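You operate a simulated robot arm through the tools that you are given. There is no shell and no other tool.

Carry out the task below with a simulated robot arm. There is one attempt and no reset: what you move stays moved.

## Task
Swap the block in the square clear tank for the one marked SLOPED.
Fine: blue knob shut before the door opens; the old block goes on the table; door shut again.

Only the result counts: the job must be done as asked and must still hold three seconds after the hand-in. Knocking over, shifting, dropping, spilling or breaking anything else fails it.

## Robot
A 7-joint arm with a two-finger parallel gripper, fixed in place. Base frame: the origin is at the foot of the arm, x ahead of it, y to its left, z up. Lengths are in m, angles in degrees, forces in N, time in s.
With the tool pointing down near the work surface it reaches from about 0.3 to 0.72 m from the base axis. Its first joint turns from -166.0 to 166.0 degrees. Payload 1.57 kg.
Tool frame: the origin (TCP) lies between the finger pads and is the grasp point; the fingertips stand 0.03 m ahead of it; z points along the fingers, y is the line along which they close. Largest opening 0.08 m; finger width 0.017, thickness 0.012; the body of the gripper, 0.04 by 0.082 m, starts 0.08 m behind the TCP.
Orientation is that of the tool frame in the base frame, as a unit quaternion [w, x, y, z]. With the fingers straight down and closing along the base's y, the tool's x points along the base's -x, its y along +y and its z along -z.

## Interface
- The arm moves only by the tool step_arm. Its argument "motion" is a list that holds one entry, the list of rows, each a list of 6 numbers: the shift along the tool's x, y, z in units of 20 mm (1.0 is 20 mm), then the turn, a rotation vector about the tool's x, y, z in units of 5 degrees (1.0 is 5 degrees). In form: [[[tx, ty, tz, wx, wy, wz], ...]]. A call has 1 to 20 rows; each row shifts and turns the commanded pose from where the row before left it, along the tool's axes as they then stand. "hand" is the opening, from 0 (shut) to 1 (fully open), set as the call begins (left out, the last holds). A call with a number of a shift or a turn outside -1 to 1 is refused whole. Rows are played at 5 a second. More than 0.05 m and 8.6 degrees between two rows, or a gripper value outside its range, and nothing of the call is played. Where a pose cannot be reached the arm comes as near as it can. A force on the tool above 90 N (or 10 N above the force at the start of the call, whichever is more), or a blocked arm, ends the call early, and 0.2 s more pass. Each finger travels about 0.072 m/s and halts on what it meets, pressing with about 32 N; the grip force reading is that of the motor and also rises with nothing between the fingers. The clock runs only during rows and for 0.2 s after the last one: add rows that do not move to give the fingers time. It gives the time, the measured TCP pose, the force on the tool (base axes), the opening and the grip force at its end, in the units of the frame above (readings bear some noise), with the torque about the TCP (base axes, N m) and any sound that the robot's microphone picked up.
- Cameras (640 x 400 px; columns grow to the right, rows downward): "scene" is fixed at [0.0495, -0.4992, 1.5041]; the picture's right is [0.87, -0.49, 0.00], its down [-0.24, -0.43, -0.87] and it looks along [0.43, 0.76, -0.49] (base axes); focal length 349 px, centre (320, 200). "wrist" rides on the gripper at [0.072, -0.007, -0.122] in the tool frame; the picture's right is [0.09, 1.00, 0.00], its down [-0.84, 0.08, -0.54] and it looks along [-0.54, 0.05, 0.84] (tool axes); focal length 238 px, centre (320, 200). There is no depth. A picture from a camera that has moved, and an enlarged one, comes with that camera's place and axes in the base frame and with its lens.
- grab_frame(camera): a new picture of that camera. The clock stands still meanwhile.
- move_column(by): slides the trunk up (or, below 0, down) by that many m; the arm rides with it, the base frame stays. It gives what a move gives, with no picture.
- inspect(camera, box): a new picture of the part [left, top, right, bottom] of that camera's present view, enlarged. The clock stands still meanwhile.
- hand_in(): hands the job in; it is judged then, once.

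Places have to be worked out from the pictures, the camera data and where the tool is seen. Open the gripper and draw the arm clear of the work before you hand the job in, unless the task says otherwise.

The tools are called as name(argument=value, ...) on one line, values as JSON. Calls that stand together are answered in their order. step_arm: Moves the arm, as the interface text tells. Its arguments: {"type":"object","properties":{"motion":{"type":"array"},"hand":{"type":"number"}},"required":["motion"]} The other tools are called the same way: move_column (by) slides the trunk up or down; grab_frame (camera) takes a picture; inspect (camera, box) takes an enlarged picture of a part of a camera's view; hand_in () hands the job in.

At the start:

```text
t: 0.0
eef_pos: [0.3649, 0.3, 1.1231]
orientation: [-0.001, 0.0, 1.0, 0.001]
ft_force: [0.7, 1.0, 0.1]
moment: [0.04, -0.01, 0.0]
finger_gap: 0.0803
gripper_force: 0.1
trunk travel left (down, up): [-0.075, 0.04]
```

scene: 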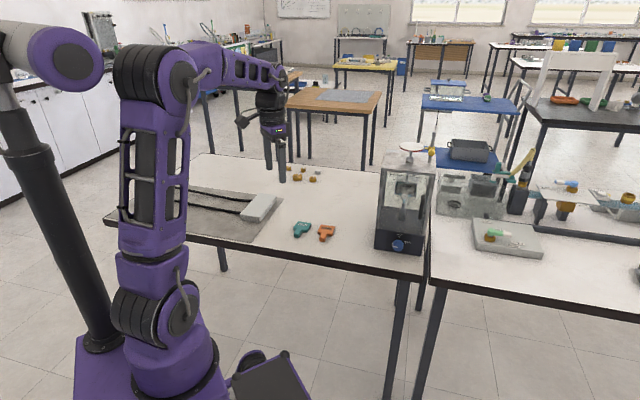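
wrist: 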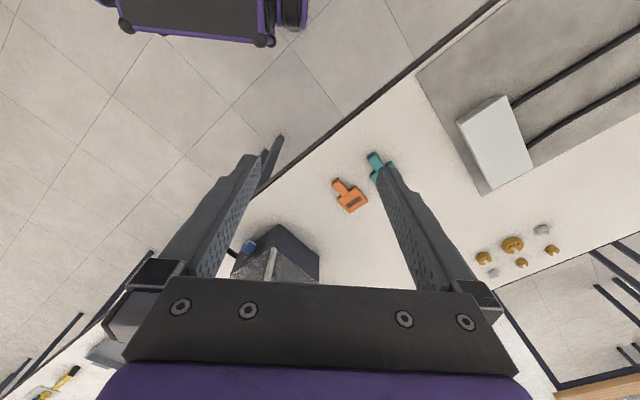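

I start by looking closely at the scene: the tank with the blue knob and the blocks on the table.

inspect(camera="scene", box=[350, 130, 460, 270])

inspect(camera="scene", box=[220, 150, 350, 250])

inspect(camera="wrist", box=[200, 120, 440, 300])

inspect(camera="wrist", box=[440, 80, 640, 300])

```text
2.86 times, centred on (405, 200) of scene
camera zoom: at [0.0495, -0.4992, 1.5041], right [0.87, -0.49, 0.0], down [-0.24, -0.43, -0.87], along [0.43, 0.76, -0.49], focal length 998 px, centre (77, 200)
```

zoom: 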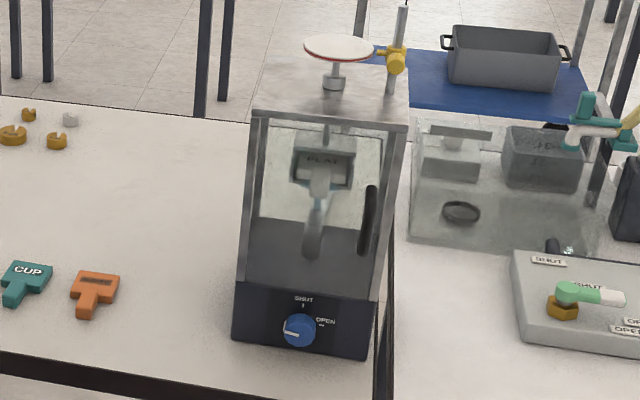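

```text
4.00 times, centred on (285, 200) of scene
camera zoom: at [0.0495, -0.4992, 1.5041], right [0.87, -0.49, 0.0], down [-0.24, -0.43, -0.87], along [0.43, 0.76, -0.49], focal length 1397 px, centre (460, 200)
```

zoom: 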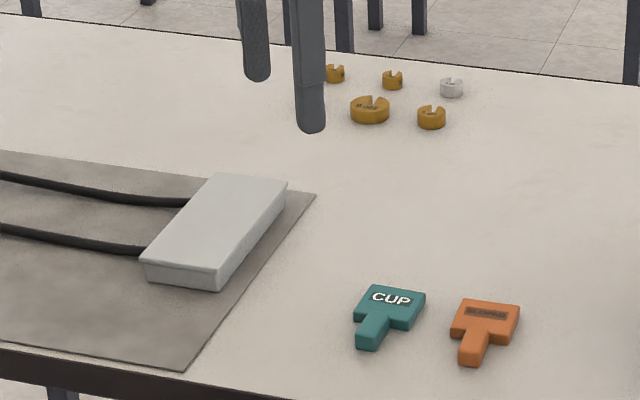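

```text
2.22 times, centred on (320, 210) of wrist
camera zoom: at [0.2935, 0.2929, 1.2451], right [-0.09, 1.0, 0.0], down [0.84, 0.08, 0.54], along [0.54, 0.05, -0.84], focal length 530 px, centre (320, 178)
```

zoom: 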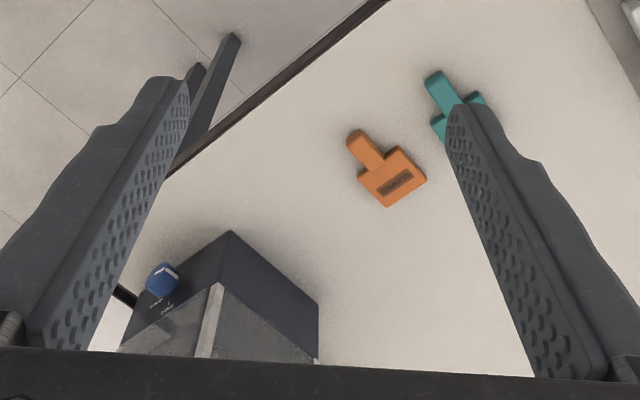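

```text
1.82 times, centred on (540, 190) of wrist
camera zoom: at [0.2935, 0.2929, 1.2451], right [-0.09, 1.0, 0.0], down [0.84, 0.08, 0.54], along [0.54, 0.05, -0.84], focal length 433 px, centre (-80, 218)
```

zoom: 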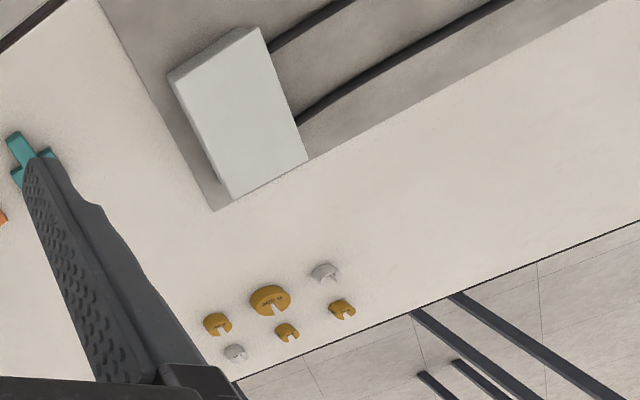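

The teal block reads CUP and the orange one should be SLOPED. I enlarge further to read the knob scale, the door and the block inside the tank.

inspect(camera="scene", box=[374, 225, 430, 260])

inspect(camera="scene", box=[374, 160, 438, 200])

inspect(camera="scene", box=[374, 190, 438, 230])

inspect(camera="scene", box=[285, 215, 349, 255])

inspect(camera="scene", box=[374, 130, 438, 170])

inspect(camera="wrist", box=[220, 210, 340, 290])

```text
11.43 times, centred on (402, 242) of scene
camera zoom: at [0.0495, -0.4992, 1.5041], right [0.87, -0.49, 0.0], down [-0.24, -0.43, -0.87], along [0.43, 0.76, -0.49], focal length 3990 px, centre (-617, -286)
```

zoom: 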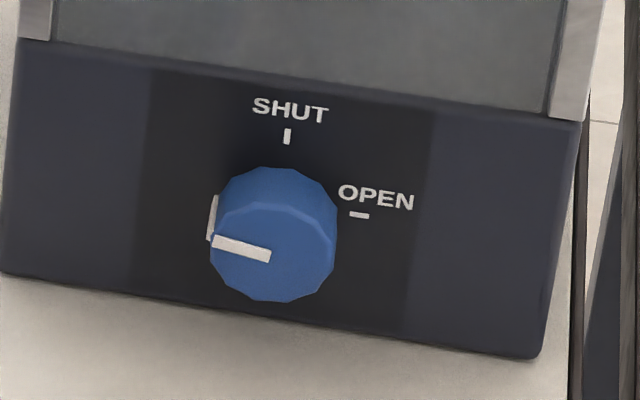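

```text
10.00 times, centred on (406, 180) of scene
camera zoom: at [0.0495, -0.4992, 1.5041], right [0.87, -0.49, 0.0], down [-0.24, -0.43, -0.87], along [0.43, 0.76, -0.49], focal length 3492 px, centre (-540, 400)
```

zoom: 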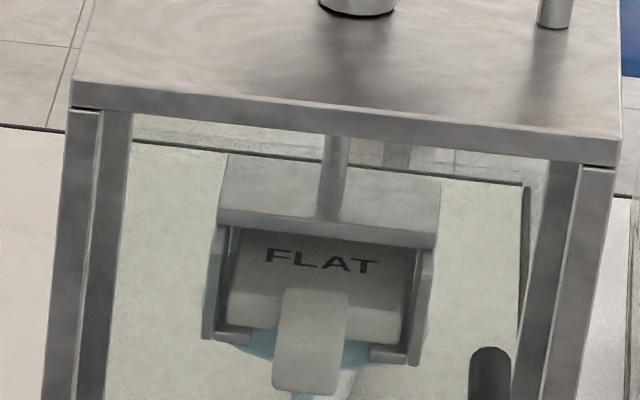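

```text
10.00 times, centred on (406, 210) of scene
camera zoom: at [0.0495, -0.4992, 1.5041], right [0.87, -0.49, 0.0], down [-0.24, -0.43, -0.87], along [0.43, 0.76, -0.49], focal length 3492 px, centre (-540, 100)
```

zoom: 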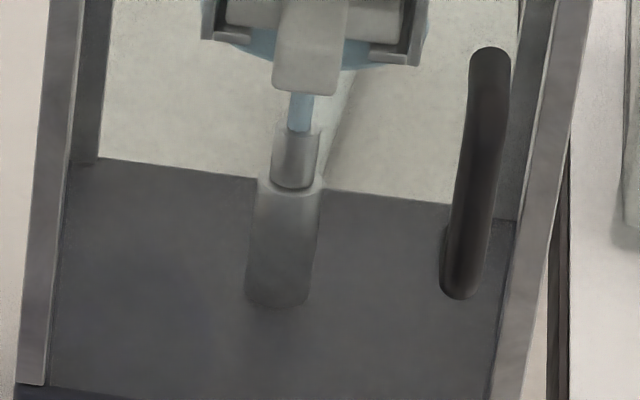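

```text
10.00 times, centred on (317, 235) of scene
camera zoom: at [0.0495, -0.4992, 1.5041], right [0.87, -0.49, 0.0], down [-0.24, -0.43, -0.87], along [0.43, 0.76, -0.49], focal length 3492 px, centre (350, -150)
```

zoom: 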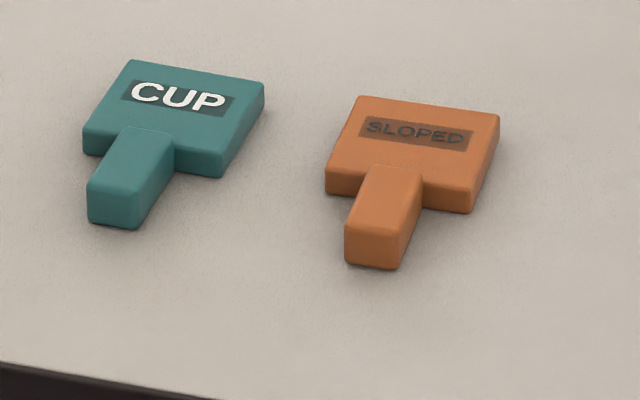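

```text
10.00 times, centred on (406, 150) of scene
camera zoom: at [0.0495, -0.4992, 1.5041], right [0.87, -0.49, 0.0], down [-0.24, -0.43, -0.87], along [0.43, 0.76, -0.49], focal length 3492 px, centre (-540, 700)
```

zoom: 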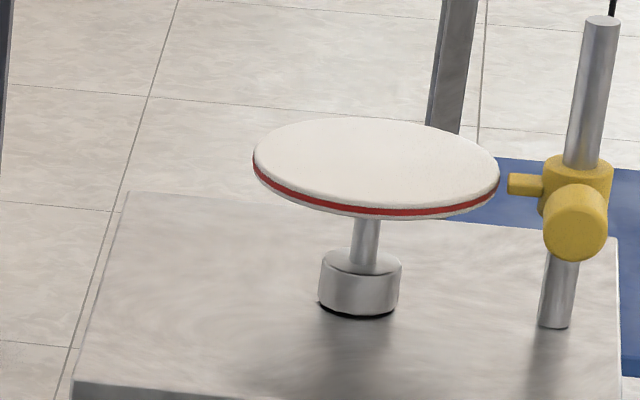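

```text
5.00 times, centred on (280, 250) of wrist
camera zoom: at [0.2935, 0.2929, 1.2451], right [-0.09, 1.0, 0.0], down [0.84, 0.08, 0.54], along [0.54, 0.05, -0.84], focal length 1192 px, centre (520, -50)
```

zoom: 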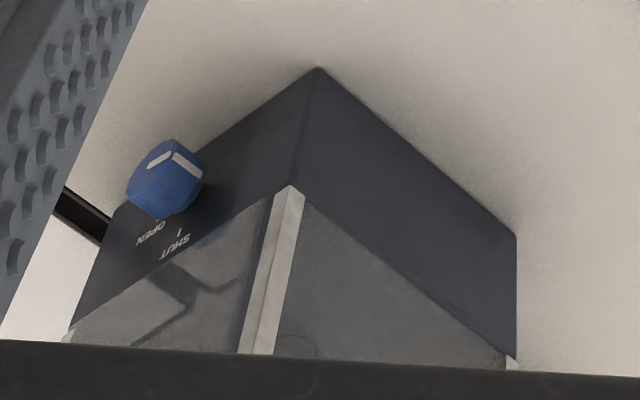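

Reading so far: the knob's pointer is at 9 o'clock, with SHUT at 12 and OPEN at 3, and a jet is running onto FLAT. The tank front faces about (-0.69,-0.72), with its handle on the right edge of the door. SLOPED lies near (0.59, 0.40, 0.79). I first roll the tool so the camera will sit on top when the tool is later levelled.

step_arm(motion=[[[0, 0, 0, 0, 0, 1], [0, 0, 0, 0, 0, 1], [0, 0, 0, 0, 0, 1], [0, 0, 0, 0, 0, 1], [0, 0, 0, 0, 0, 1], [0, 0, 0, 0, 0, 1], [0, 0, 0, 0, 0, 1], [0, 0, 0, 0, 0, 1], [0, 0, 0, 0, 0, 1], [0, 0, 0, 0, 0, 1], [0, 0, 0, 0, 0, 1], [0, 0, 0, 0, 0, 1], [0, 0, 0, 0, 0, 1], [0, 0, 0, 0, 0, 1]]], hand=0.5)

```text
t: 3.0
eef_pos: [0.365, 0.2992, 1.1238]
orientation: [-0.001, 0.574, 0.819, 0.0]
ft_force: [0.9, 0.4, -0.4]
moment: [0.0, 0.01, 0.02]
finger_gap: 0.04
gripper_force: 0.0
trunk travel left (down, up): [-0.075, 0.04]
```

The 70° roll followed exactly, so I continue rolling towards tool x along the tank's inward direction.

step_arm(motion=[[[0, 0, 0, 0, 0, 1], [0, 0, 0, 0, 0, 1], [0, 0, 0, 0, 0, 1], [0, 0, 0, 0, 0, 1], [0, 0, 0, 0, 0, 1], [0, 0, 0, 0, 0, 1], [0, 0, 0, 0, 0, 1], [0, 0, 0, 0, 0, 1], [0, 0, 0, 0, 0, 1], [0, 0, 0, 0, 0, 1], [0, 0, 0, 0, 0, 1], [0, 0, 0, 0, 0, 1], [0, 0, 0, 0, 0, 1]]])

grab_frame(camera="wrist")

grab_frame(camera="scene")

```text
t: 5.8
eef_pos: [0.3652, 0.3008, 1.1237]
orientation: [0.0, 0.924, 0.383, 0.0]
ft_force: [0.0, -0.6, 0.2]
moment: [0.04, 0.0, -0.02]
finger_gap: 0.04
gripper_force: 0.1
trunk travel left (down, up): [-0.075, 0.04]
```

```text
taken
camera wrist: at [0.4115, 0.3554, 1.2451], right [0.77, -0.64, 0.0], down [-0.54, -0.65, 0.54], along [-0.35, -0.42, -0.84], focal length 238 px, centre (320, 200)
```

wrist: 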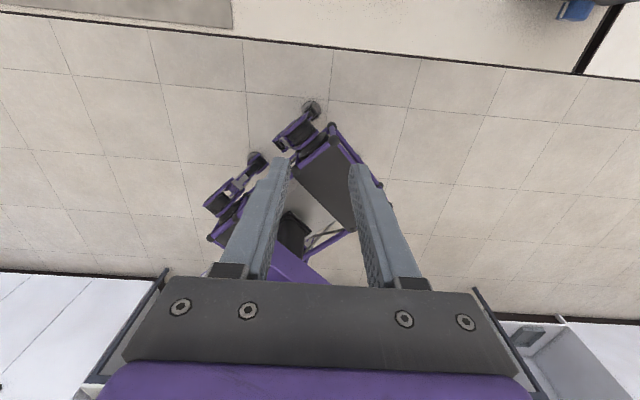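

```text
taken
```

scene: 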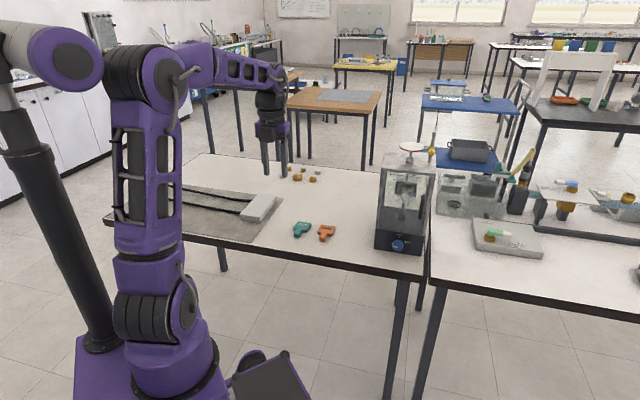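

Roll is now at 45°, which matches the tank and block direction. I level the tool while sliding right so that it faces the tank front from n≈0.47.

step_arm(motion=[[[0, 1, 0, 0, 1, 0], [0, 1, 0, 0, 1, 0], [0, 1, 0, 0, 1, 0], [0, 1, 0, 0, 1, 0], [0, 1, 0, 0, 1, 0], [0, 1, 0, 0, 1, 0], [0, 1, 0, 0, 1, 0], [0, 1, 0, 0, 1, 0]]])

```text
t: 7.6
eef_pos: [0.4783, 0.1864, 1.1218]
orientation: [-0.13, 0.869, 0.36, 0.315]
ft_force: [0.4, -0.5, 0.9]
moment: [-0.02, 0.02, 0.01]
finger_gap: 0.04
gripper_force: 0.1
trunk travel left (down, up): [-0.075, 0.04]
```

Tracking well; continue levelling and sliding right.

step_arm(motion=[[[0, 1, 0, 0, 1, 0], [0, 1, 0, 0, 1, 0], [0, 1, 0, 0, 1, 0], [0, 1, 0, 0, 1, 0], [0, 1, 0, 0, 1, 0], [0, 1, 0, 0, 1, 0], [0, 1, 0, 0, 1, 0], [0, 1, 0, 0, 1, 0], [0, 1, 0, 0, 1, 0], [0, 0.3, 0, 0, 1, 0]]])

grab_frame(camera="wrist")

grab_frame(camera="scene")

```text
t: 9.8
eef_pos: [0.6092, 0.0541, 1.1224]
orientation: [-0.271, 0.653, 0.271, 0.653]
ft_force: [0.1, -0.3, 0.6]
moment: [0.0, 0.02, -0.04]
finger_gap: 0.0399
gripper_force: 0.1
trunk travel left (down, up): [-0.075, 0.04]
```

```text
taken
camera wrist: at [0.5188, -0.0272, 1.1946], right [0.7, -0.7, 0.09], down [-0.33, -0.44, -0.84], along [0.63, 0.56, -0.54], focal length 238 px, centre (320, 200)
```

wrist: 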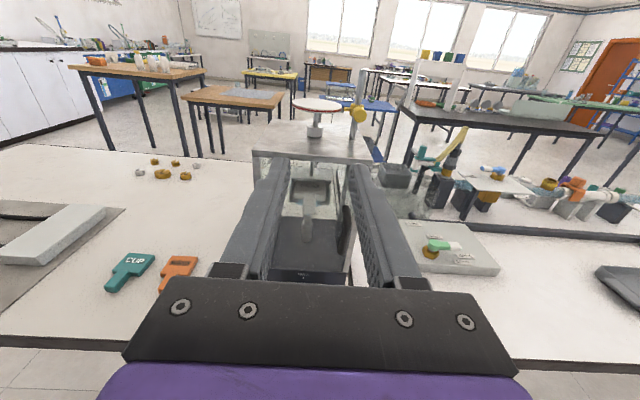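

```text
taken
```

scene: 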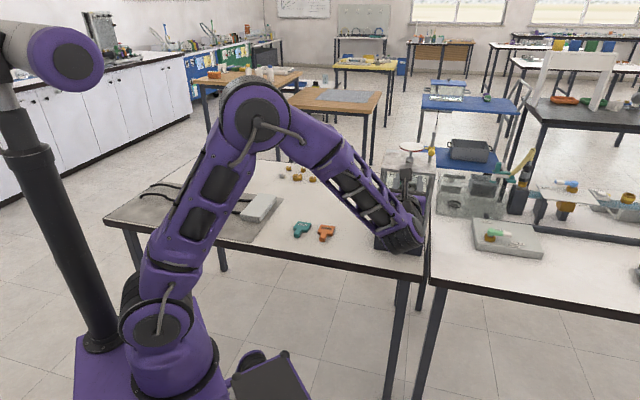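

The tool is level and faces the tank. I enlarge the wrist view to study the door, the holder and the knob.

inspect(camera="wrist", box=[240, 140, 390, 290])

inspect(camera="wrist", box=[90, 230, 220, 310])

```text
2.67 times, centred on (315, 215) of wrist
camera zoom: at [0.5188, -0.0272, 1.1946], right [0.7, -0.7, 0.09], down [-0.33, -0.44, -0.84], along [0.63, 0.56, -0.54], focal length 636 px, centre (333, 160)
```

zoom: 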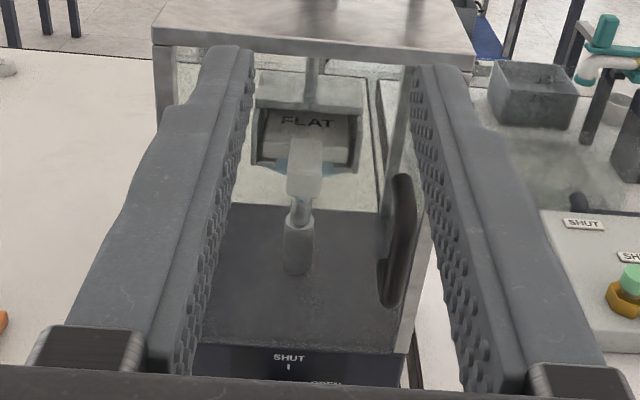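

```text
4.92 times, centred on (155, 270) of wrist
camera zoom: at [0.5188, -0.0272, 1.1946], right [0.7, -0.7, 0.09], down [-0.33, -0.44, -0.84], along [0.63, 0.56, -0.54], focal length 1173 px, centre (1132, -145)
```

zoom: 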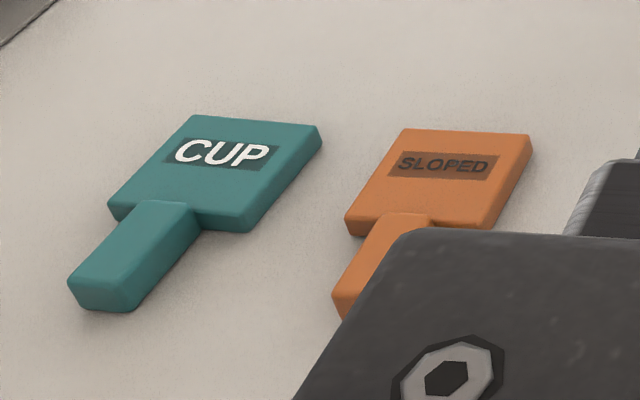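

From two-view triangulation the table top is near z≈0.78, the tank front panel near n≈0.64, and the tank and knob are centred on t≈0.39. I lower the tool in front of the table edge for a straight-on view of the knob.

step_arm(motion=[[[-1, 0, 0, 0, 0, 0], [-1, 0, 0, 0, 0, 0], [-1, 0, 0, 0, 0, 0], [-1, 0, 0, 0, 0, 0], [-1, 0, 0, 0, 0, 0], [-1, 0, 0, 0, 0, 0], [-1, 0, 0, 0, 0, 0], [-1, 0, 0, 0, 0, 0], [-1, 0, 0, 0, 0, 0], [-1, 0, 0, 0, 0, 0]]], hand=1)

grab_frame(camera="wrist")

inspect(camera="wrist", box=[240, 80, 400, 240])

```text
t: 12.0
eef_pos: [0.6095, 0.0551, 0.9235]
orientation: [-0.27, 0.653, 0.27, 0.654]
ft_force: [0.9, -0.1, -0.5]
moment: [0.0, 0.0, 0.02]
finger_gap: 0.0802
gripper_force: 0.0
trunk travel left (down, up): [-0.075, 0.04]
```

```text
taken
camera wrist: at [0.5187, -0.027, 0.9949], right [0.7, -0.7, 0.09], down [-0.33, -0.44, -0.84], along [0.63, 0.56, -0.54], focal length 238 px, centre (320, 200)
```

wrist: 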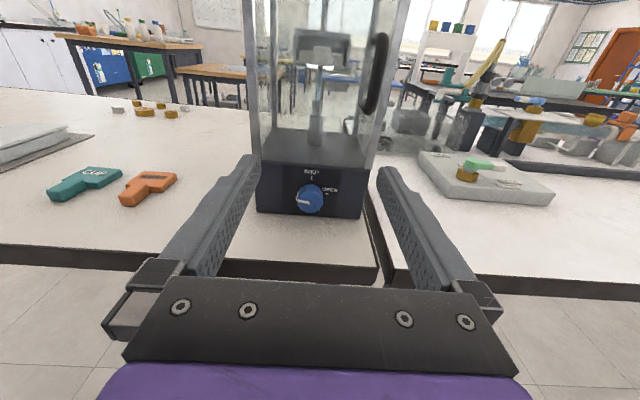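

```text
2.50 times, centred on (320, 160) of wrist
camera zoom: at [0.5187, -0.027, 0.9949], right [0.7, -0.7, 0.09], down [-0.33, -0.44, -0.84], along [0.63, 0.56, -0.54], focal length 596 px, centre (320, 300)
```

zoom: 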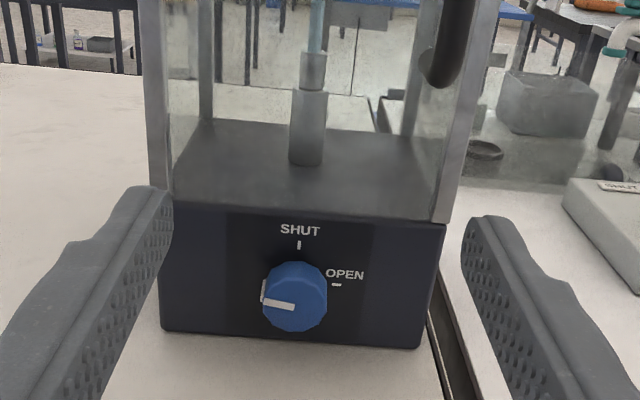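

Using the two wrist views, the panel is at n≈0.631, the knob axis at t≈0.387, z≈0.82, and the table at z≈0.785. I descend to knob height, still ahead of the table edge, and re-measure.

step_arm(motion=[[[-1, -0.05, 0, 0, 0, 0], [-1, -0.05, 0, 0, 0, 0], [-1, -0.05, 0, 0, 0, 0], [-1, -0.05, 0, 0, 0, 0], [-1, -0.05, 0, 0, 0, 0]]])

grab_frame(camera="wrist")

inspect(camera="wrist", box=[240, 80, 400, 180])

grab_frame(camera="scene")

```text
t: 13.2
eef_pos: [0.6065, 0.0592, 0.8239]
orientation: [-0.271, 0.653, 0.271, 0.653]
ft_force: [-0.5, -0.7, 0.8]
moment: [0.0, 0.0, -0.05]
finger_gap: 0.0799
gripper_force: 0.0
trunk travel left (down, up): [-0.075, 0.04]
```

```text
taken
camera wrist: at [0.5155, -0.023, 0.8953], right [0.7, -0.7, 0.09], down [-0.33, -0.44, -0.84], along [0.63, 0.56, -0.54], focal length 238 px, centre (320, 200)
```

wrist: 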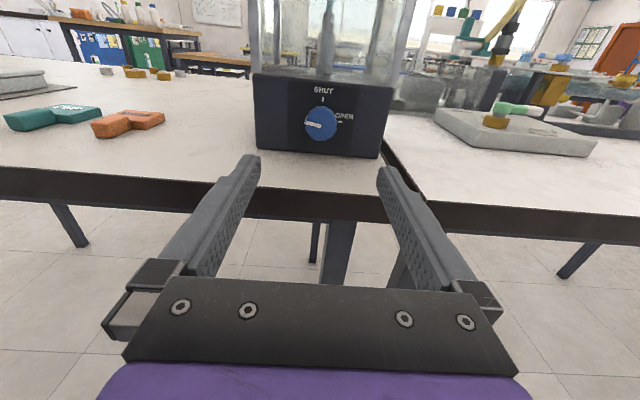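

```text
4.00 times, centred on (320, 130) of wrist
camera zoom: at [0.5155, -0.023, 0.8953], right [0.7, -0.7, 0.09], down [-0.33, -0.44, -0.84], along [0.63, 0.56, -0.54], focal length 953 px, centre (320, 480)
```

zoom: 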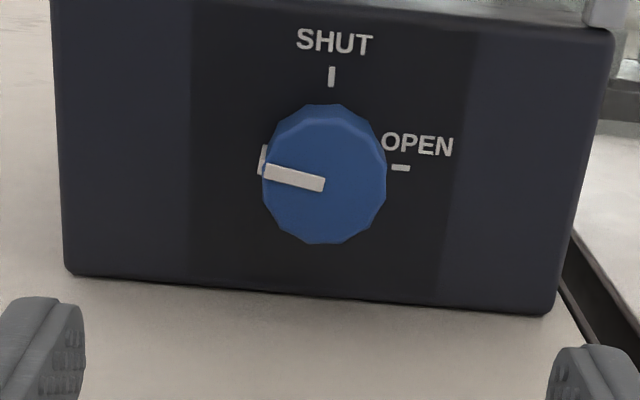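

```text
taken
```

scene: 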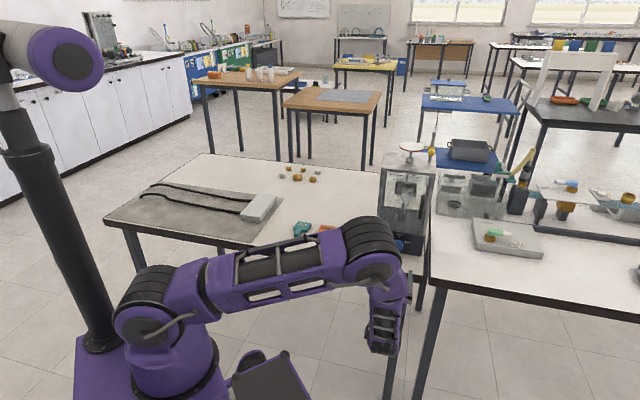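

The knob axis is confirmed at t≈0.388, z≈0.824, and the tool is lined up within about 1 mm. I roll -45° so the 90° turn ends at +45°, narrow the fingers to about 50 mm, then advance.

step_arm(motion=[[[0, 0, 0, 0, 0, -1], [0, 0, 0, 0, 0, -1], [0, 0, 0, 0, 0, -1], [0, 0, 0, 0, 0, -1], [0, 0, 0, 0, 0, -1], [0, 0, 0, 0, 0, -1], [0, 0, 0, 0, 0, -1], [0, 0, 0, 0, 0, -1], [0, 0, 0, 0, 0, -1], [0, 0, 1, 0, 0, 0], [0, 0, 1, 0, 0, 0], [0, 0, 1, 0, 0, 0], [0, 0, 0.8, 0, 0, 0]]], hand=0.65)

grab_frame(camera="wrist")

grab_frame(camera="scene")

```text
t: 16.0
eef_pos: [0.661, 0.1121, 0.8244]
orientation: [0.0, 0.5, 0.5, 0.707]
ft_force: [0.6, 0.3, -0.5]
moment: [-0.01, 0.0, 0.07]
finger_gap: 0.052
gripper_force: 0.0
trunk travel left (down, up): [-0.075, 0.04]
```

```text
taken
camera wrist: at [0.5349, 0.0651, 0.8693], right [0.45, -0.45, 0.77], down [0.07, -0.84, -0.54], along [0.89, 0.3, -0.35], focal length 238 px, centre (320, 200)
```

wrist: 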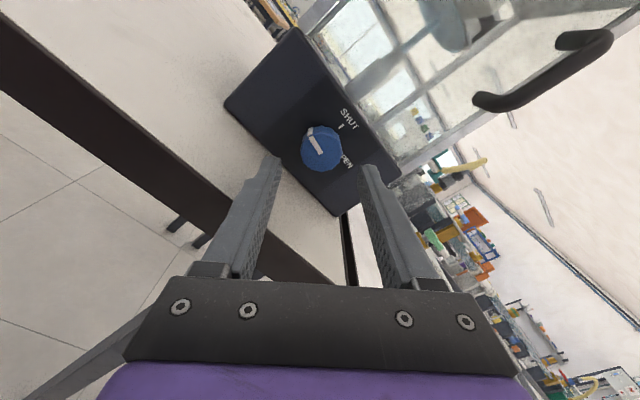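

```text
taken
```

scene: 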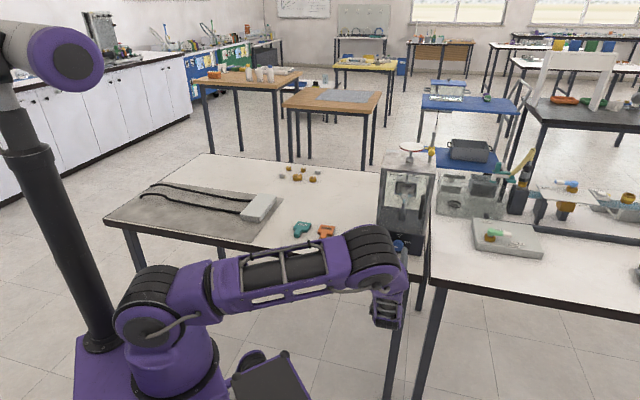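

The knob sits centred between the fingertips. I advance 45 mm so the tips overlap the knob without touching the panel, then check.

step_arm(motion=[[[0, 0, 0.75, 0, 0, 0], [0, 0, 0.75, 0, 0, 0], [0, 0, 0.75, 0, 0, 0], [0, 0, 0, 0, 0, 0]]])

inspect(camera="wrist", box=[220, 80, 420, 220])

inspect(camera="scene", box=[370, 225, 434, 265])

```text
t: 17.0
eef_pos: [0.6925, 0.144, 0.8239]
orientation: [0.0, 0.5, 0.501, 0.707]
ft_force: [-0.3, -1.0, 0.0]
moment: [-0.01, -0.01, -0.04]
finger_gap: 0.0521
gripper_force: 0.1
trunk travel left (down, up): [-0.075, 0.04]
```

```text
2.86 times, centred on (320, 150) of wrist
camera zoom: at [0.567, 0.0969, 0.8697], right [0.45, -0.45, 0.77], down [0.07, -0.84, -0.54], along [0.89, 0.3, -0.35], focal length 681 px, centre (320, 343)
```

zoom: 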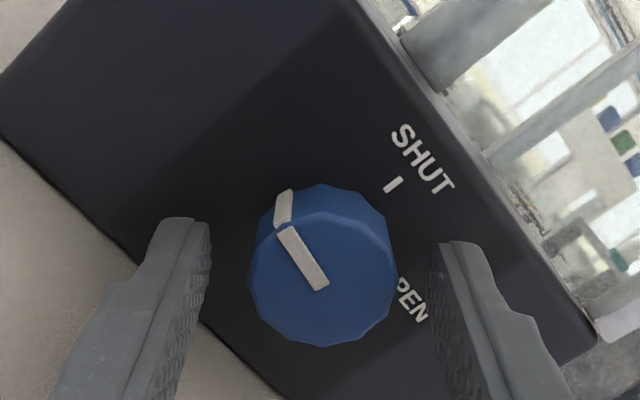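

```text
10.00 times, centred on (402, 245) of scene
camera zoom: at [0.0495, -0.4992, 1.5041], right [0.87, -0.49, 0.0], down [-0.24, -0.43, -0.87], along [0.43, 0.76, -0.49], focal length 3492 px, centre (-500, -250)
```

zoom: 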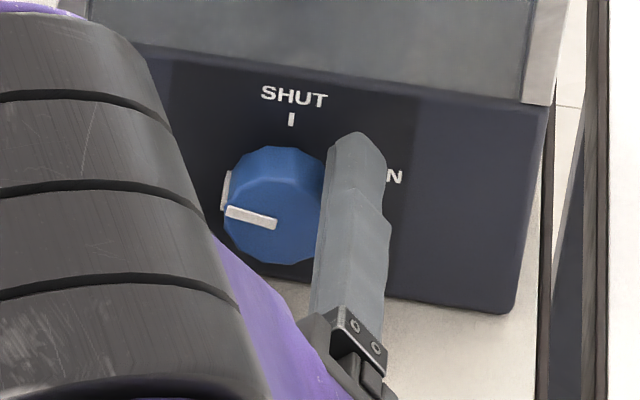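

The knob is well centred; its face is about 23 mm proud of the panel and the pointer sits about 80° anticlockwise of SHUT. I go 4 mm deeper and close the fingers on it.

step_arm(motion=[[[0, 0, 0.2, 0, 0, 0], [0, 0, 0, 0, 0, 0]]])

step_arm(motion=[[[0, 0, 0, 0, 0, 0], [0, 0, 0, 0, 0, 0], [0, 0, 0, 0, 0, 0], [0, 0, 0, 0, 0, 0]]], hand=0)

inspect(camera="wrist", box=[220, 80, 420, 220])

```text
t: 17.6
eef_pos: [0.6955, 0.1472, 0.8235]
orientation: [0.0, 0.5, 0.5, 0.707]
ft_force: [0.7, -0.4, 0.5]
moment: [0.01, -0.01, 0.0]
finger_gap: 0.0519
gripper_force: 0.0
trunk travel left (down, up): [-0.075, 0.04]
```

```text
t: 18.6
eef_pos: [0.6948, 0.1467, 0.8234]
orientation: [-0.001, 0.5, 0.501, 0.706]
ft_force: [3.9, -0.3, 3.2]
moment: [-0.19, 0.29, 0.17]
finger_gap: 0.0336
gripper_force: 41.0
trunk travel left (down, up): [-0.075, 0.04]
```

```text
2.86 times, centred on (320, 150) of wrist
camera zoom: at [0.5701, 0.0993, 0.87], right [0.45, -0.45, 0.77], down [0.07, -0.84, -0.54], along [0.89, 0.3, -0.35], focal length 681 px, centre (320, 343)
```

zoom: 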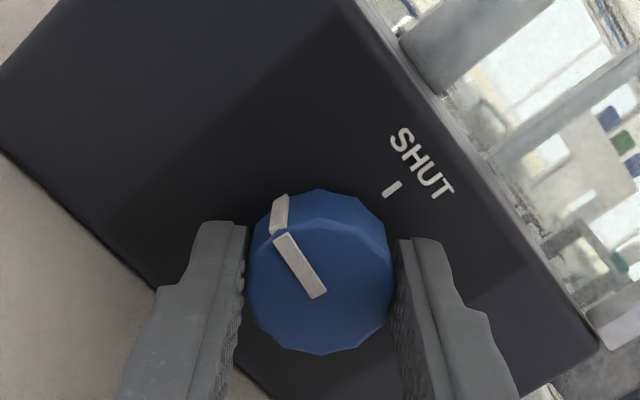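

Gripped at 33.6 mm with only small side forces. I turn clockwise 20° as a trial and check torque and pointer.

step_arm(motion=[[[0, 0, 0, 0, 0, 1], [0, 0, 0, 0, 0, 1], [0, 0, 0, 0, 0, 1], [0, 0, 0, 0, 0, 1]]])

inspect(camera="wrist", box=[220, 80, 420, 220])

inspect(camera="scene", box=[370, 225, 434, 265])

```text
t: 19.6
eef_pos: [0.6947, 0.1466, 0.8239]
orientation: [-0.123, 0.579, 0.405, 0.697]
ft_force: [7.0, -2.1, 7.3]
moment: [-0.62, 0.6, -0.09]
finger_gap: 0.0334
gripper_force: 41.3
trunk travel left (down, up): [-0.075, 0.04]
```

```text
2.86 times, centred on (320, 150) of wrist
camera zoom: at [0.5836, 0.0857, 0.8861], right [0.61, -0.61, 0.5], down [-0.08, -0.68, -0.73], along [0.79, 0.4, -0.47], focal length 681 px, centre (320, 343)
```

zoom: 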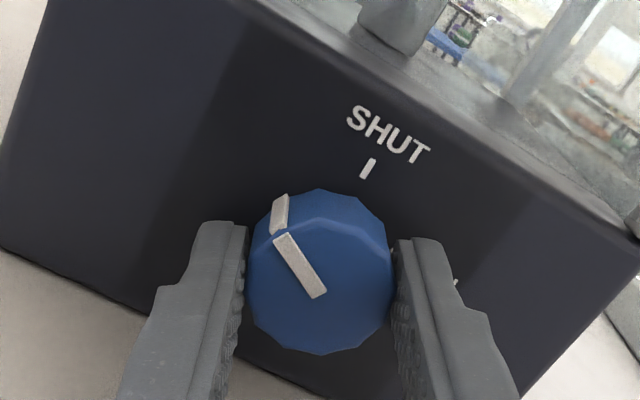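

```text
10.00 times, centred on (402, 245) of scene
camera zoom: at [0.0495, -0.4992, 1.5041], right [0.87, -0.49, 0.0], down [-0.24, -0.43, -0.87], along [0.43, 0.76, -0.49], focal length 3492 px, centre (-500, -250)
```

zoom: 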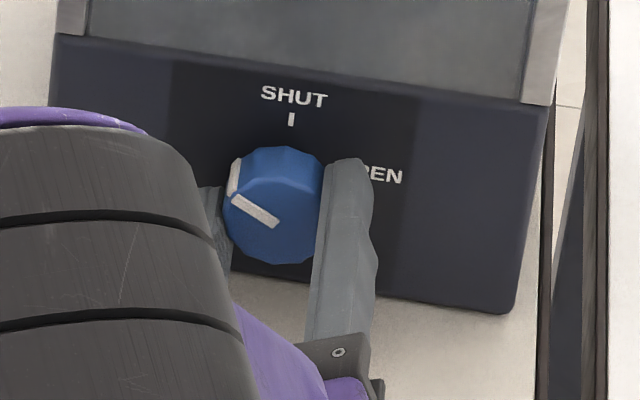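

The knob turns with the gripper without slipping and pointer and torque look free. A small side force suggests about 1 mm offset, so I trim that and continue clockwise by 40°.

step_arm(motion=[[[0.02, 0.05, 0, 0, 0, 1], [0, 0, 0, 0, 0, 1], [0, 0, 0, 0, 0, 1], [0, 0, 0, 0, 0, 1], [0, 0, 0, 0, 0, 1], [0, 0, 0, 0, 0, 1], [0, 0, 0, 0, 0, 1], [0, 0, 0, 0, 0, 1]]])

inspect(camera="wrist", box=[220, 80, 420, 220])

inspect(camera="scene", box=[370, 225, 434, 265])

```text
t: 21.4
eef_pos: [0.6954, 0.1458, 0.8254]
orientation: [-0.353, 0.684, 0.181, 0.613]
ft_force: [7.1, -2.6, 2.4]
moment: [0.5, -0.5, 0.18]
finger_gap: 0.0335
gripper_force: 40.6
trunk travel left (down, up): [-0.075, 0.04]
```

```text
2.86 times, centred on (320, 150) of wrist
camera zoom: at [0.6182, 0.0511, 0.8951], right [0.7, -0.7, -0.17], down [-0.48, -0.28, -0.83], along [0.53, 0.66, -0.53], focal length 681 px, centre (320, 343)
```

zoom: 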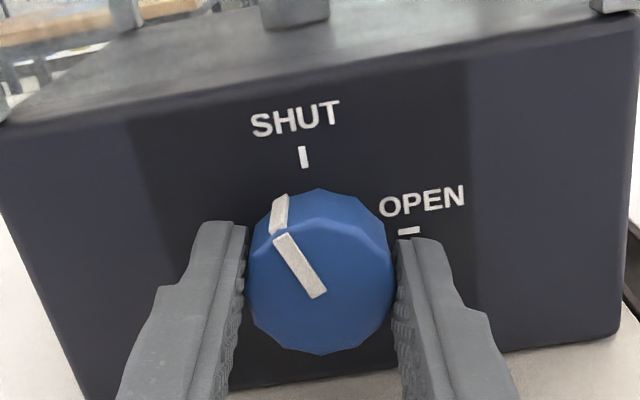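

```text
10.00 times, centred on (402, 245) of scene
camera zoom: at [0.0495, -0.4992, 1.5041], right [0.87, -0.49, 0.0], down [-0.24, -0.43, -0.87], along [0.43, 0.76, -0.49], focal length 3492 px, centre (-500, -250)
```

zoom: 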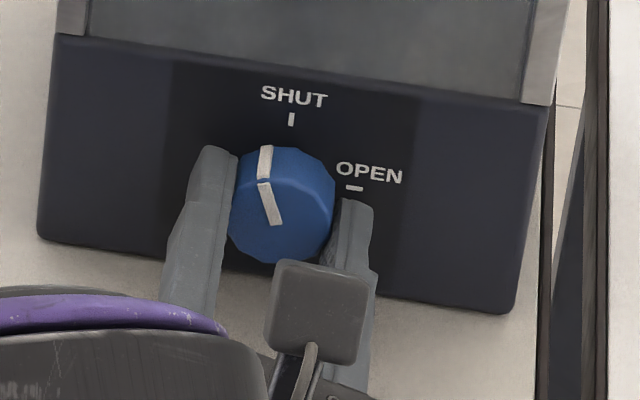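

Pointer is now about 20° short of SHUT with no stop felt. I turn the remaining 20°.

step_arm(motion=[[[0, 0, 0, 0, 0, 1], [0, 0, 0, 0, 0, 1], [0, 0, 0, 0, 0, 1], [0, 0, 0, 0, 0, 1]]])

inspect(camera="wrist", box=[220, 80, 420, 220])

inspect(camera="scene", box=[370, 225, 434, 265])

inspect(camera="scene", box=[374, 190, 438, 230])

```text
t: 22.4
eef_pos: [0.6956, 0.147, 0.8235]
orientation: [-0.455, 0.705, 0.061, 0.541]
ft_force: [12.3, -1.8, 2.2]
moment: [-0.18, 0.2, 0.59]
finger_gap: 0.0335
gripper_force: 41.4
trunk travel left (down, up): [-0.075, 0.04]
```

```text
2.86 times, centred on (320, 150) of wrist
camera zoom: at [0.6349, 0.0344, 0.8866], right [0.61, -0.61, -0.5], down [-0.68, -0.09, -0.73], along [0.4, 0.78, -0.47], focal length 681 px, centre (320, 343)
```

zoom: 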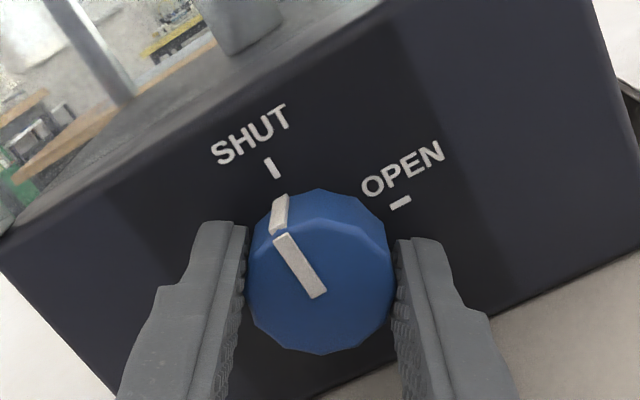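

```text
10.00 times, centred on (402, 245) of scene
camera zoom: at [0.0495, -0.4992, 1.5041], right [0.87, -0.49, 0.0], down [-0.24, -0.43, -0.87], along [0.43, 0.76, -0.49], focal length 3492 px, centre (-500, -250)
```

zoom: 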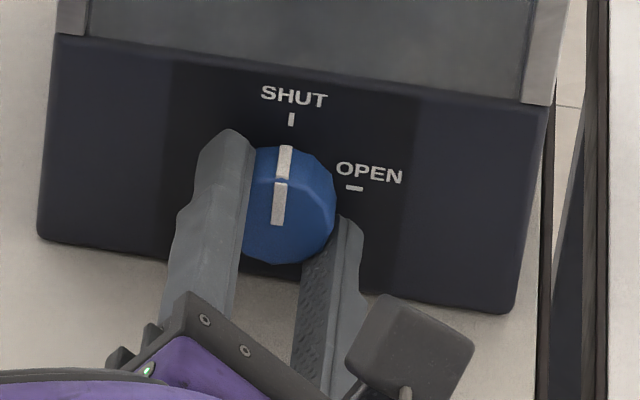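

```text
10.00 times, centred on (406, 210) of scene
camera zoom: at [0.0495, -0.4992, 1.5041], right [0.87, -0.49, 0.0], down [-0.24, -0.43, -0.87], along [0.43, 0.76, -0.49], focal length 3492 px, centre (-540, 100)
```

zoom: 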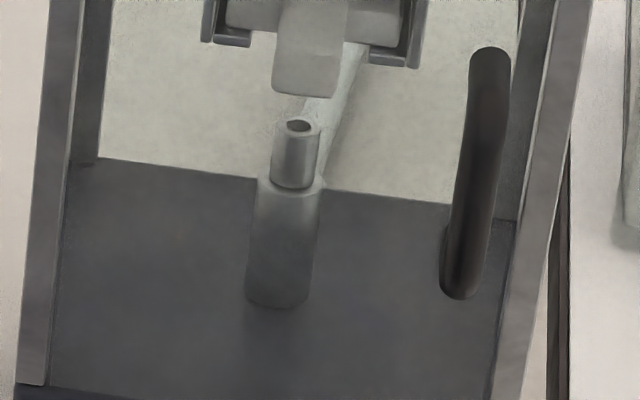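

The jet has stopped and the pointer is at SHUT. I open the fingers, back off, and check the knob from the front.

step_arm(motion=[[[0, 0, 0, 0, 0, 0], [0, 0, 0, 0, 0, 0], [0, 0, -1, 0, 0, 0], [0, 0, -1, 0, 0, 0], [0, 0, -1, 0, 0, 0], [0, 0, -1, 0, 0, 0], [0, 0, 0, 0, 0, -1], [0, 0, 0, 0, 0, -1], [0, 0, 0, 0, 0, -1], [0, 0, 0, 0, 0, -1], [0, 0, 0, 0, 0, -1], [0, 0, 0, 0, 0, -1], [0, 0, 0, 0, 0, -1]]], hand=0.65)

inspect(camera="wrist", box=[240, 60, 400, 180])

grab_frame(camera="wrist")

```text
t: 25.2
eef_pos: [0.6393, 0.091, 0.8242]
orientation: [-0.271, 0.653, 0.271, 0.653]
ft_force: [-0.8, -0.6, 0.0]
moment: [0.01, -0.01, 0.0]
finger_gap: 0.052
gripper_force: 0.1
trunk travel left (down, up): [-0.075, 0.04]
```

```text
3.33 times, centred on (320, 120) of wrist
camera zoom: at [0.5479, 0.0084, 0.8958], right [0.7, -0.7, 0.09], down [-0.33, -0.44, -0.84], along [0.63, 0.56, -0.54], focal length 794 px, centre (320, 467)
```

zoom: 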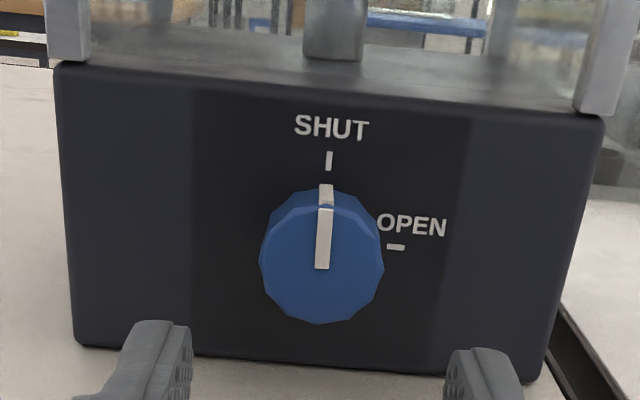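

```text
taken
camera wrist: at [0.5479, 0.0084, 0.8958], right [0.7, -0.7, 0.09], down [-0.33, -0.44, -0.84], along [0.63, 0.56, -0.54], focal length 238 px, centre (320, 200)
```

wrist: 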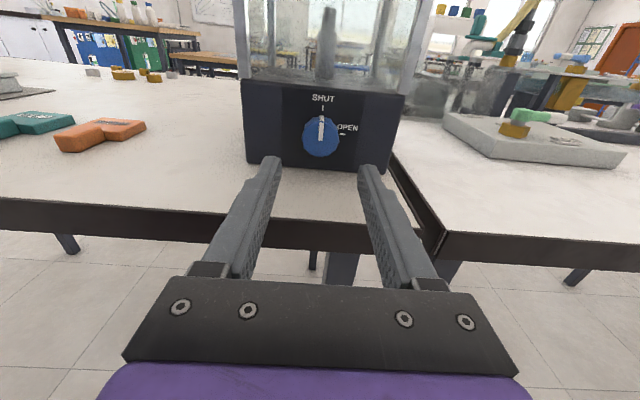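

Knob points straight at SHUT. Next is the door: I raise the tool in front of it to measure the handle.

step_arm(motion=[[[1, 0, -0.5, 0, 0, 0], [1, 0, -0.5, 0, 0, 0], [1, 0, -0.5, 0, 0, 0], [1, 0, -0.5, 0, 0, 0], [1, 0, 0, 0, 0, 0], [1, 0, 0, 0, 0, 0], [0.5, 0, 0, 0, 0, 0]]])

grab_frame(camera="wrist")

inspect(camera="wrist", box=[230, 0, 430, 140])

```text
t: 26.8
eef_pos: [0.611, 0.0612, 0.9548]
orientation: [-0.27, 0.653, 0.271, 0.653]
ft_force: [-0.8, 0.1, 0.5]
moment: [-0.01, 0.0, 0.0]
finger_gap: 0.0518
gripper_force: 0.0
trunk travel left (down, up): [-0.075, 0.04]
```

```text
taken
camera wrist: at [0.5198, -0.0202, 1.0257], right [0.7, -0.7, 0.09], down [-0.33, -0.44, -0.84], along [0.63, 0.56, -0.54], focal length 238 px, centre (320, 200)
```

wrist: 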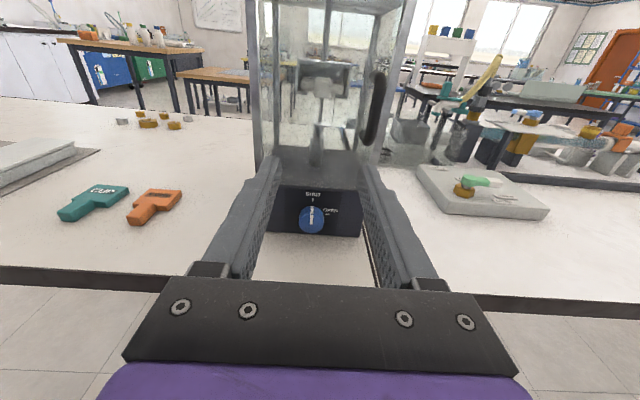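

```text
2.86 times, centred on (330, 70) of wrist
camera zoom: at [0.5198, -0.0202, 1.0257], right [0.7, -0.7, 0.09], down [-0.33, -0.44, -0.84], along [0.63, 0.56, -0.54], focal length 681 px, centre (291, 571)
```

zoom: 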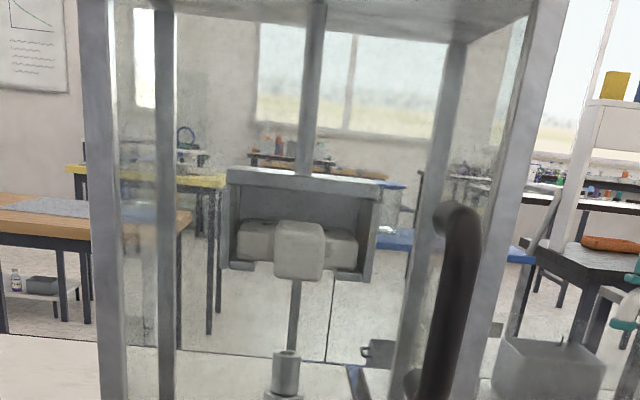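

The FLAT handle end is at about n=0.644, t=0.389, z=0.988, just inside the door, and the head rests on two lips in an open-front pocket. I shift right 100 mm to get a sideways stereo baseline on the door handle bar.

step_arm(motion=[[[0, 1, 0, 0, 0, 0], [0, 1, 0, 0, 0, 0], [0, 1, 0, 0, 0, 0], [0, 1, 0, 0, 0, 0], [0, 1, 0, 0, 0, 0]]])

grab_frame(camera="wrist")

inspect(camera="wrist", box=[170, 0, 370, 140])

```text
t: 28.0
eef_pos: [0.6807, -0.0097, 0.9543]
orientation: [-0.27, 0.653, 0.271, 0.654]
ft_force: [0.5, -0.1, 0.7]
moment: [0.02, -0.01, -0.01]
finger_gap: 0.0518
gripper_force: 0.0
trunk travel left (down, up): [-0.075, 0.04]
```

```text
taken
camera wrist: at [0.5908, -0.0911, 1.0259], right [0.7, -0.7, 0.09], down [-0.33, -0.44, -0.84], along [0.63, 0.56, -0.54], focal length 238 px, centre (320, 200)
```

wrist: 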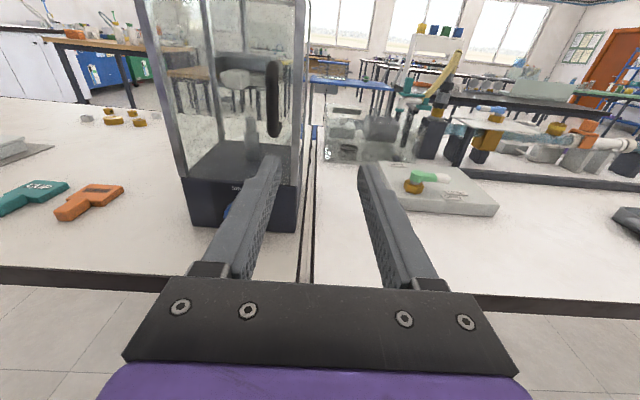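

```text
2.86 times, centred on (270, 70) of wrist
camera zoom: at [0.5908, -0.0911, 1.0259], right [0.7, -0.7, 0.09], down [-0.33, -0.44, -0.84], along [0.63, 0.56, -0.54], focal length 681 px, centre (463, 571)
```

zoom: 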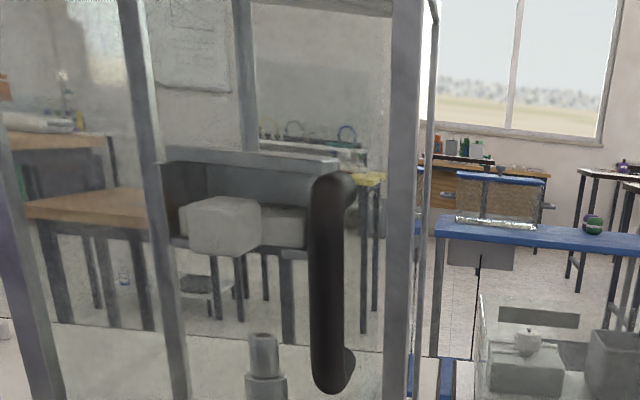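

Stereo puts the handle bar at n≈0.597, t≈0.441, z from 0.943 to 1.012, standing about 36 mm off the door. I line up with it at mid-height and approach partway.

step_arm(motion=[[[0.395, -0.787, 0, 0, 0, 0], [0.395, -0.787, 0, 0, 0, 0], [0.395, -0.787, 0, 0, 0, 0], [0, 0, 1, 0, 0, 0], [0, 0, 1, 0, 0, 0], [0, 0, 0, 0, 0, 0]]], hand=0.6)

grab_frame(camera="wrist")

inspect(camera="wrist", box=[220, 60, 420, 200])

```text
t: 29.4
eef_pos: [0.6763, 0.0508, 0.9777]
orientation: [-0.27, 0.653, 0.271, 0.653]
ft_force: [0.6, 0.0, 0.7]
moment: [-0.02, 0.02, 0.0]
finger_gap: 0.0481
gripper_force: 0.1
trunk travel left (down, up): [-0.075, 0.04]
```

```text
taken
camera wrist: at [0.5859, -0.03, 1.0491], right [0.7, -0.7, 0.09], down [-0.33, -0.44, -0.84], along [0.63, 0.56, -0.54], focal length 238 px, centre (320, 200)
```

wrist: 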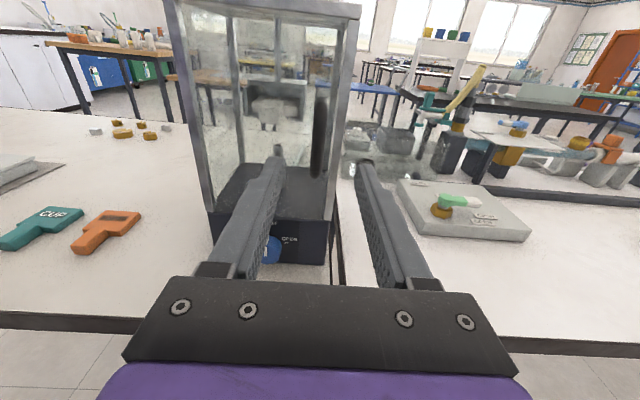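

```text
2.86 times, centred on (320, 130) of wrist
camera zoom: at [0.5859, -0.03, 1.0491], right [0.7, -0.7, 0.09], down [-0.33, -0.44, -0.84], along [0.63, 0.56, -0.54], focal length 681 px, centre (320, 400)
```

zoom: 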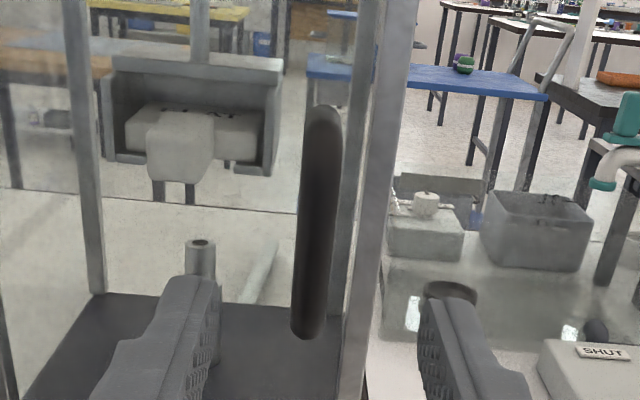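

The bar lies midway between the fingertips. I advance 67 mm so that the fingers straddle it, keeping the tips about 20 mm off the glass.

step_arm(motion=[[[0, -0.03, 1, 0, 0, 0], [0, -0.02, 1, 0, 0, 0], [0, -0.02, 1, 0, 0, 0], [0, 0, 0.35, 0, 0, 0], [0, 0, 0, 0, 0, 0]]])

inspect(camera="wrist", box=[220, 60, 420, 200])

inspect(camera="scene", box=[360, 170, 456, 230])

```text
t: 30.6
eef_pos: [0.7225, 0.1025, 0.9783]
orientation: [-0.271, 0.654, 0.27, 0.653]
ft_force: [0.1, -0.6, 0.6]
moment: [0.02, -0.01, 0.01]
finger_gap: 0.0479
gripper_force: 0.1
trunk travel left (down, up): [-0.075, 0.04]
```

```text
2.86 times, centred on (320, 130) of wrist
camera zoom: at [0.6324, 0.0194, 1.0491], right [0.7, -0.7, 0.09], down [-0.33, -0.44, -0.84], along [0.63, 0.56, -0.54], focal length 681 px, centre (320, 400)
```

zoom: 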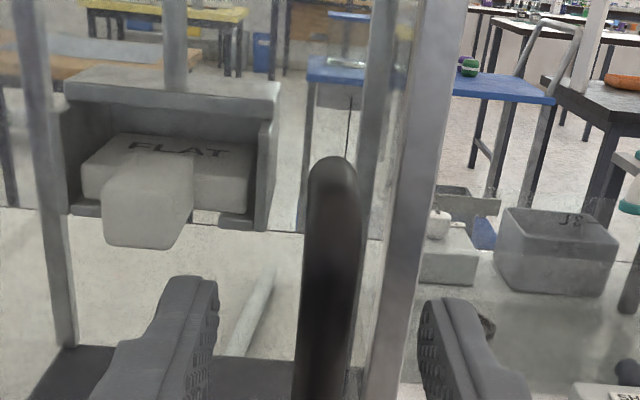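

```text
6.67 times, centred on (408, 200) of scene
camera zoom: at [0.0495, -0.4992, 1.5041], right [0.87, -0.49, 0.0], down [-0.24, -0.43, -0.87], along [0.43, 0.76, -0.49], focal length 2328 px, centre (-267, 200)
```

zoom: 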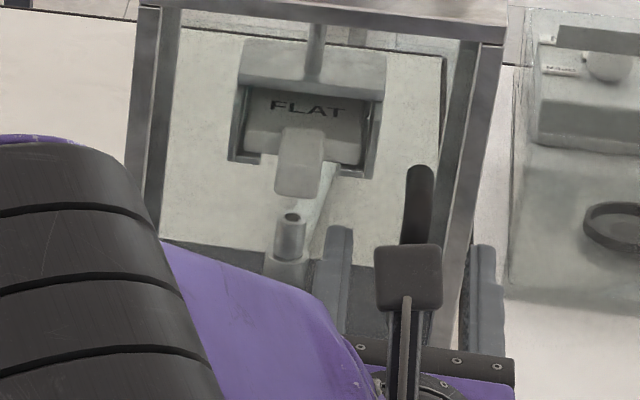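

The fingers straddle the bar cleanly. I close them on it.

step_arm(motion=[[[0, 0, 0, 0, 0, 0], [0, 0, 0, 0, 0, 0], [0, 0, 0, 0, 0, 0], [0, 0, 0, 0, 0, 0]]], hand=0)

```text
t: 31.6
eef_pos: [0.7221, 0.1008, 0.9775]
orientation: [-0.27, 0.653, 0.271, 0.654]
ft_force: [1.3, -1.4, -0.2]
moment: [0.03, 0.01, -0.05]
finger_gap: 0.0112
gripper_force: 29.2
trunk travel left (down, up): [-0.075, 0.04]
```

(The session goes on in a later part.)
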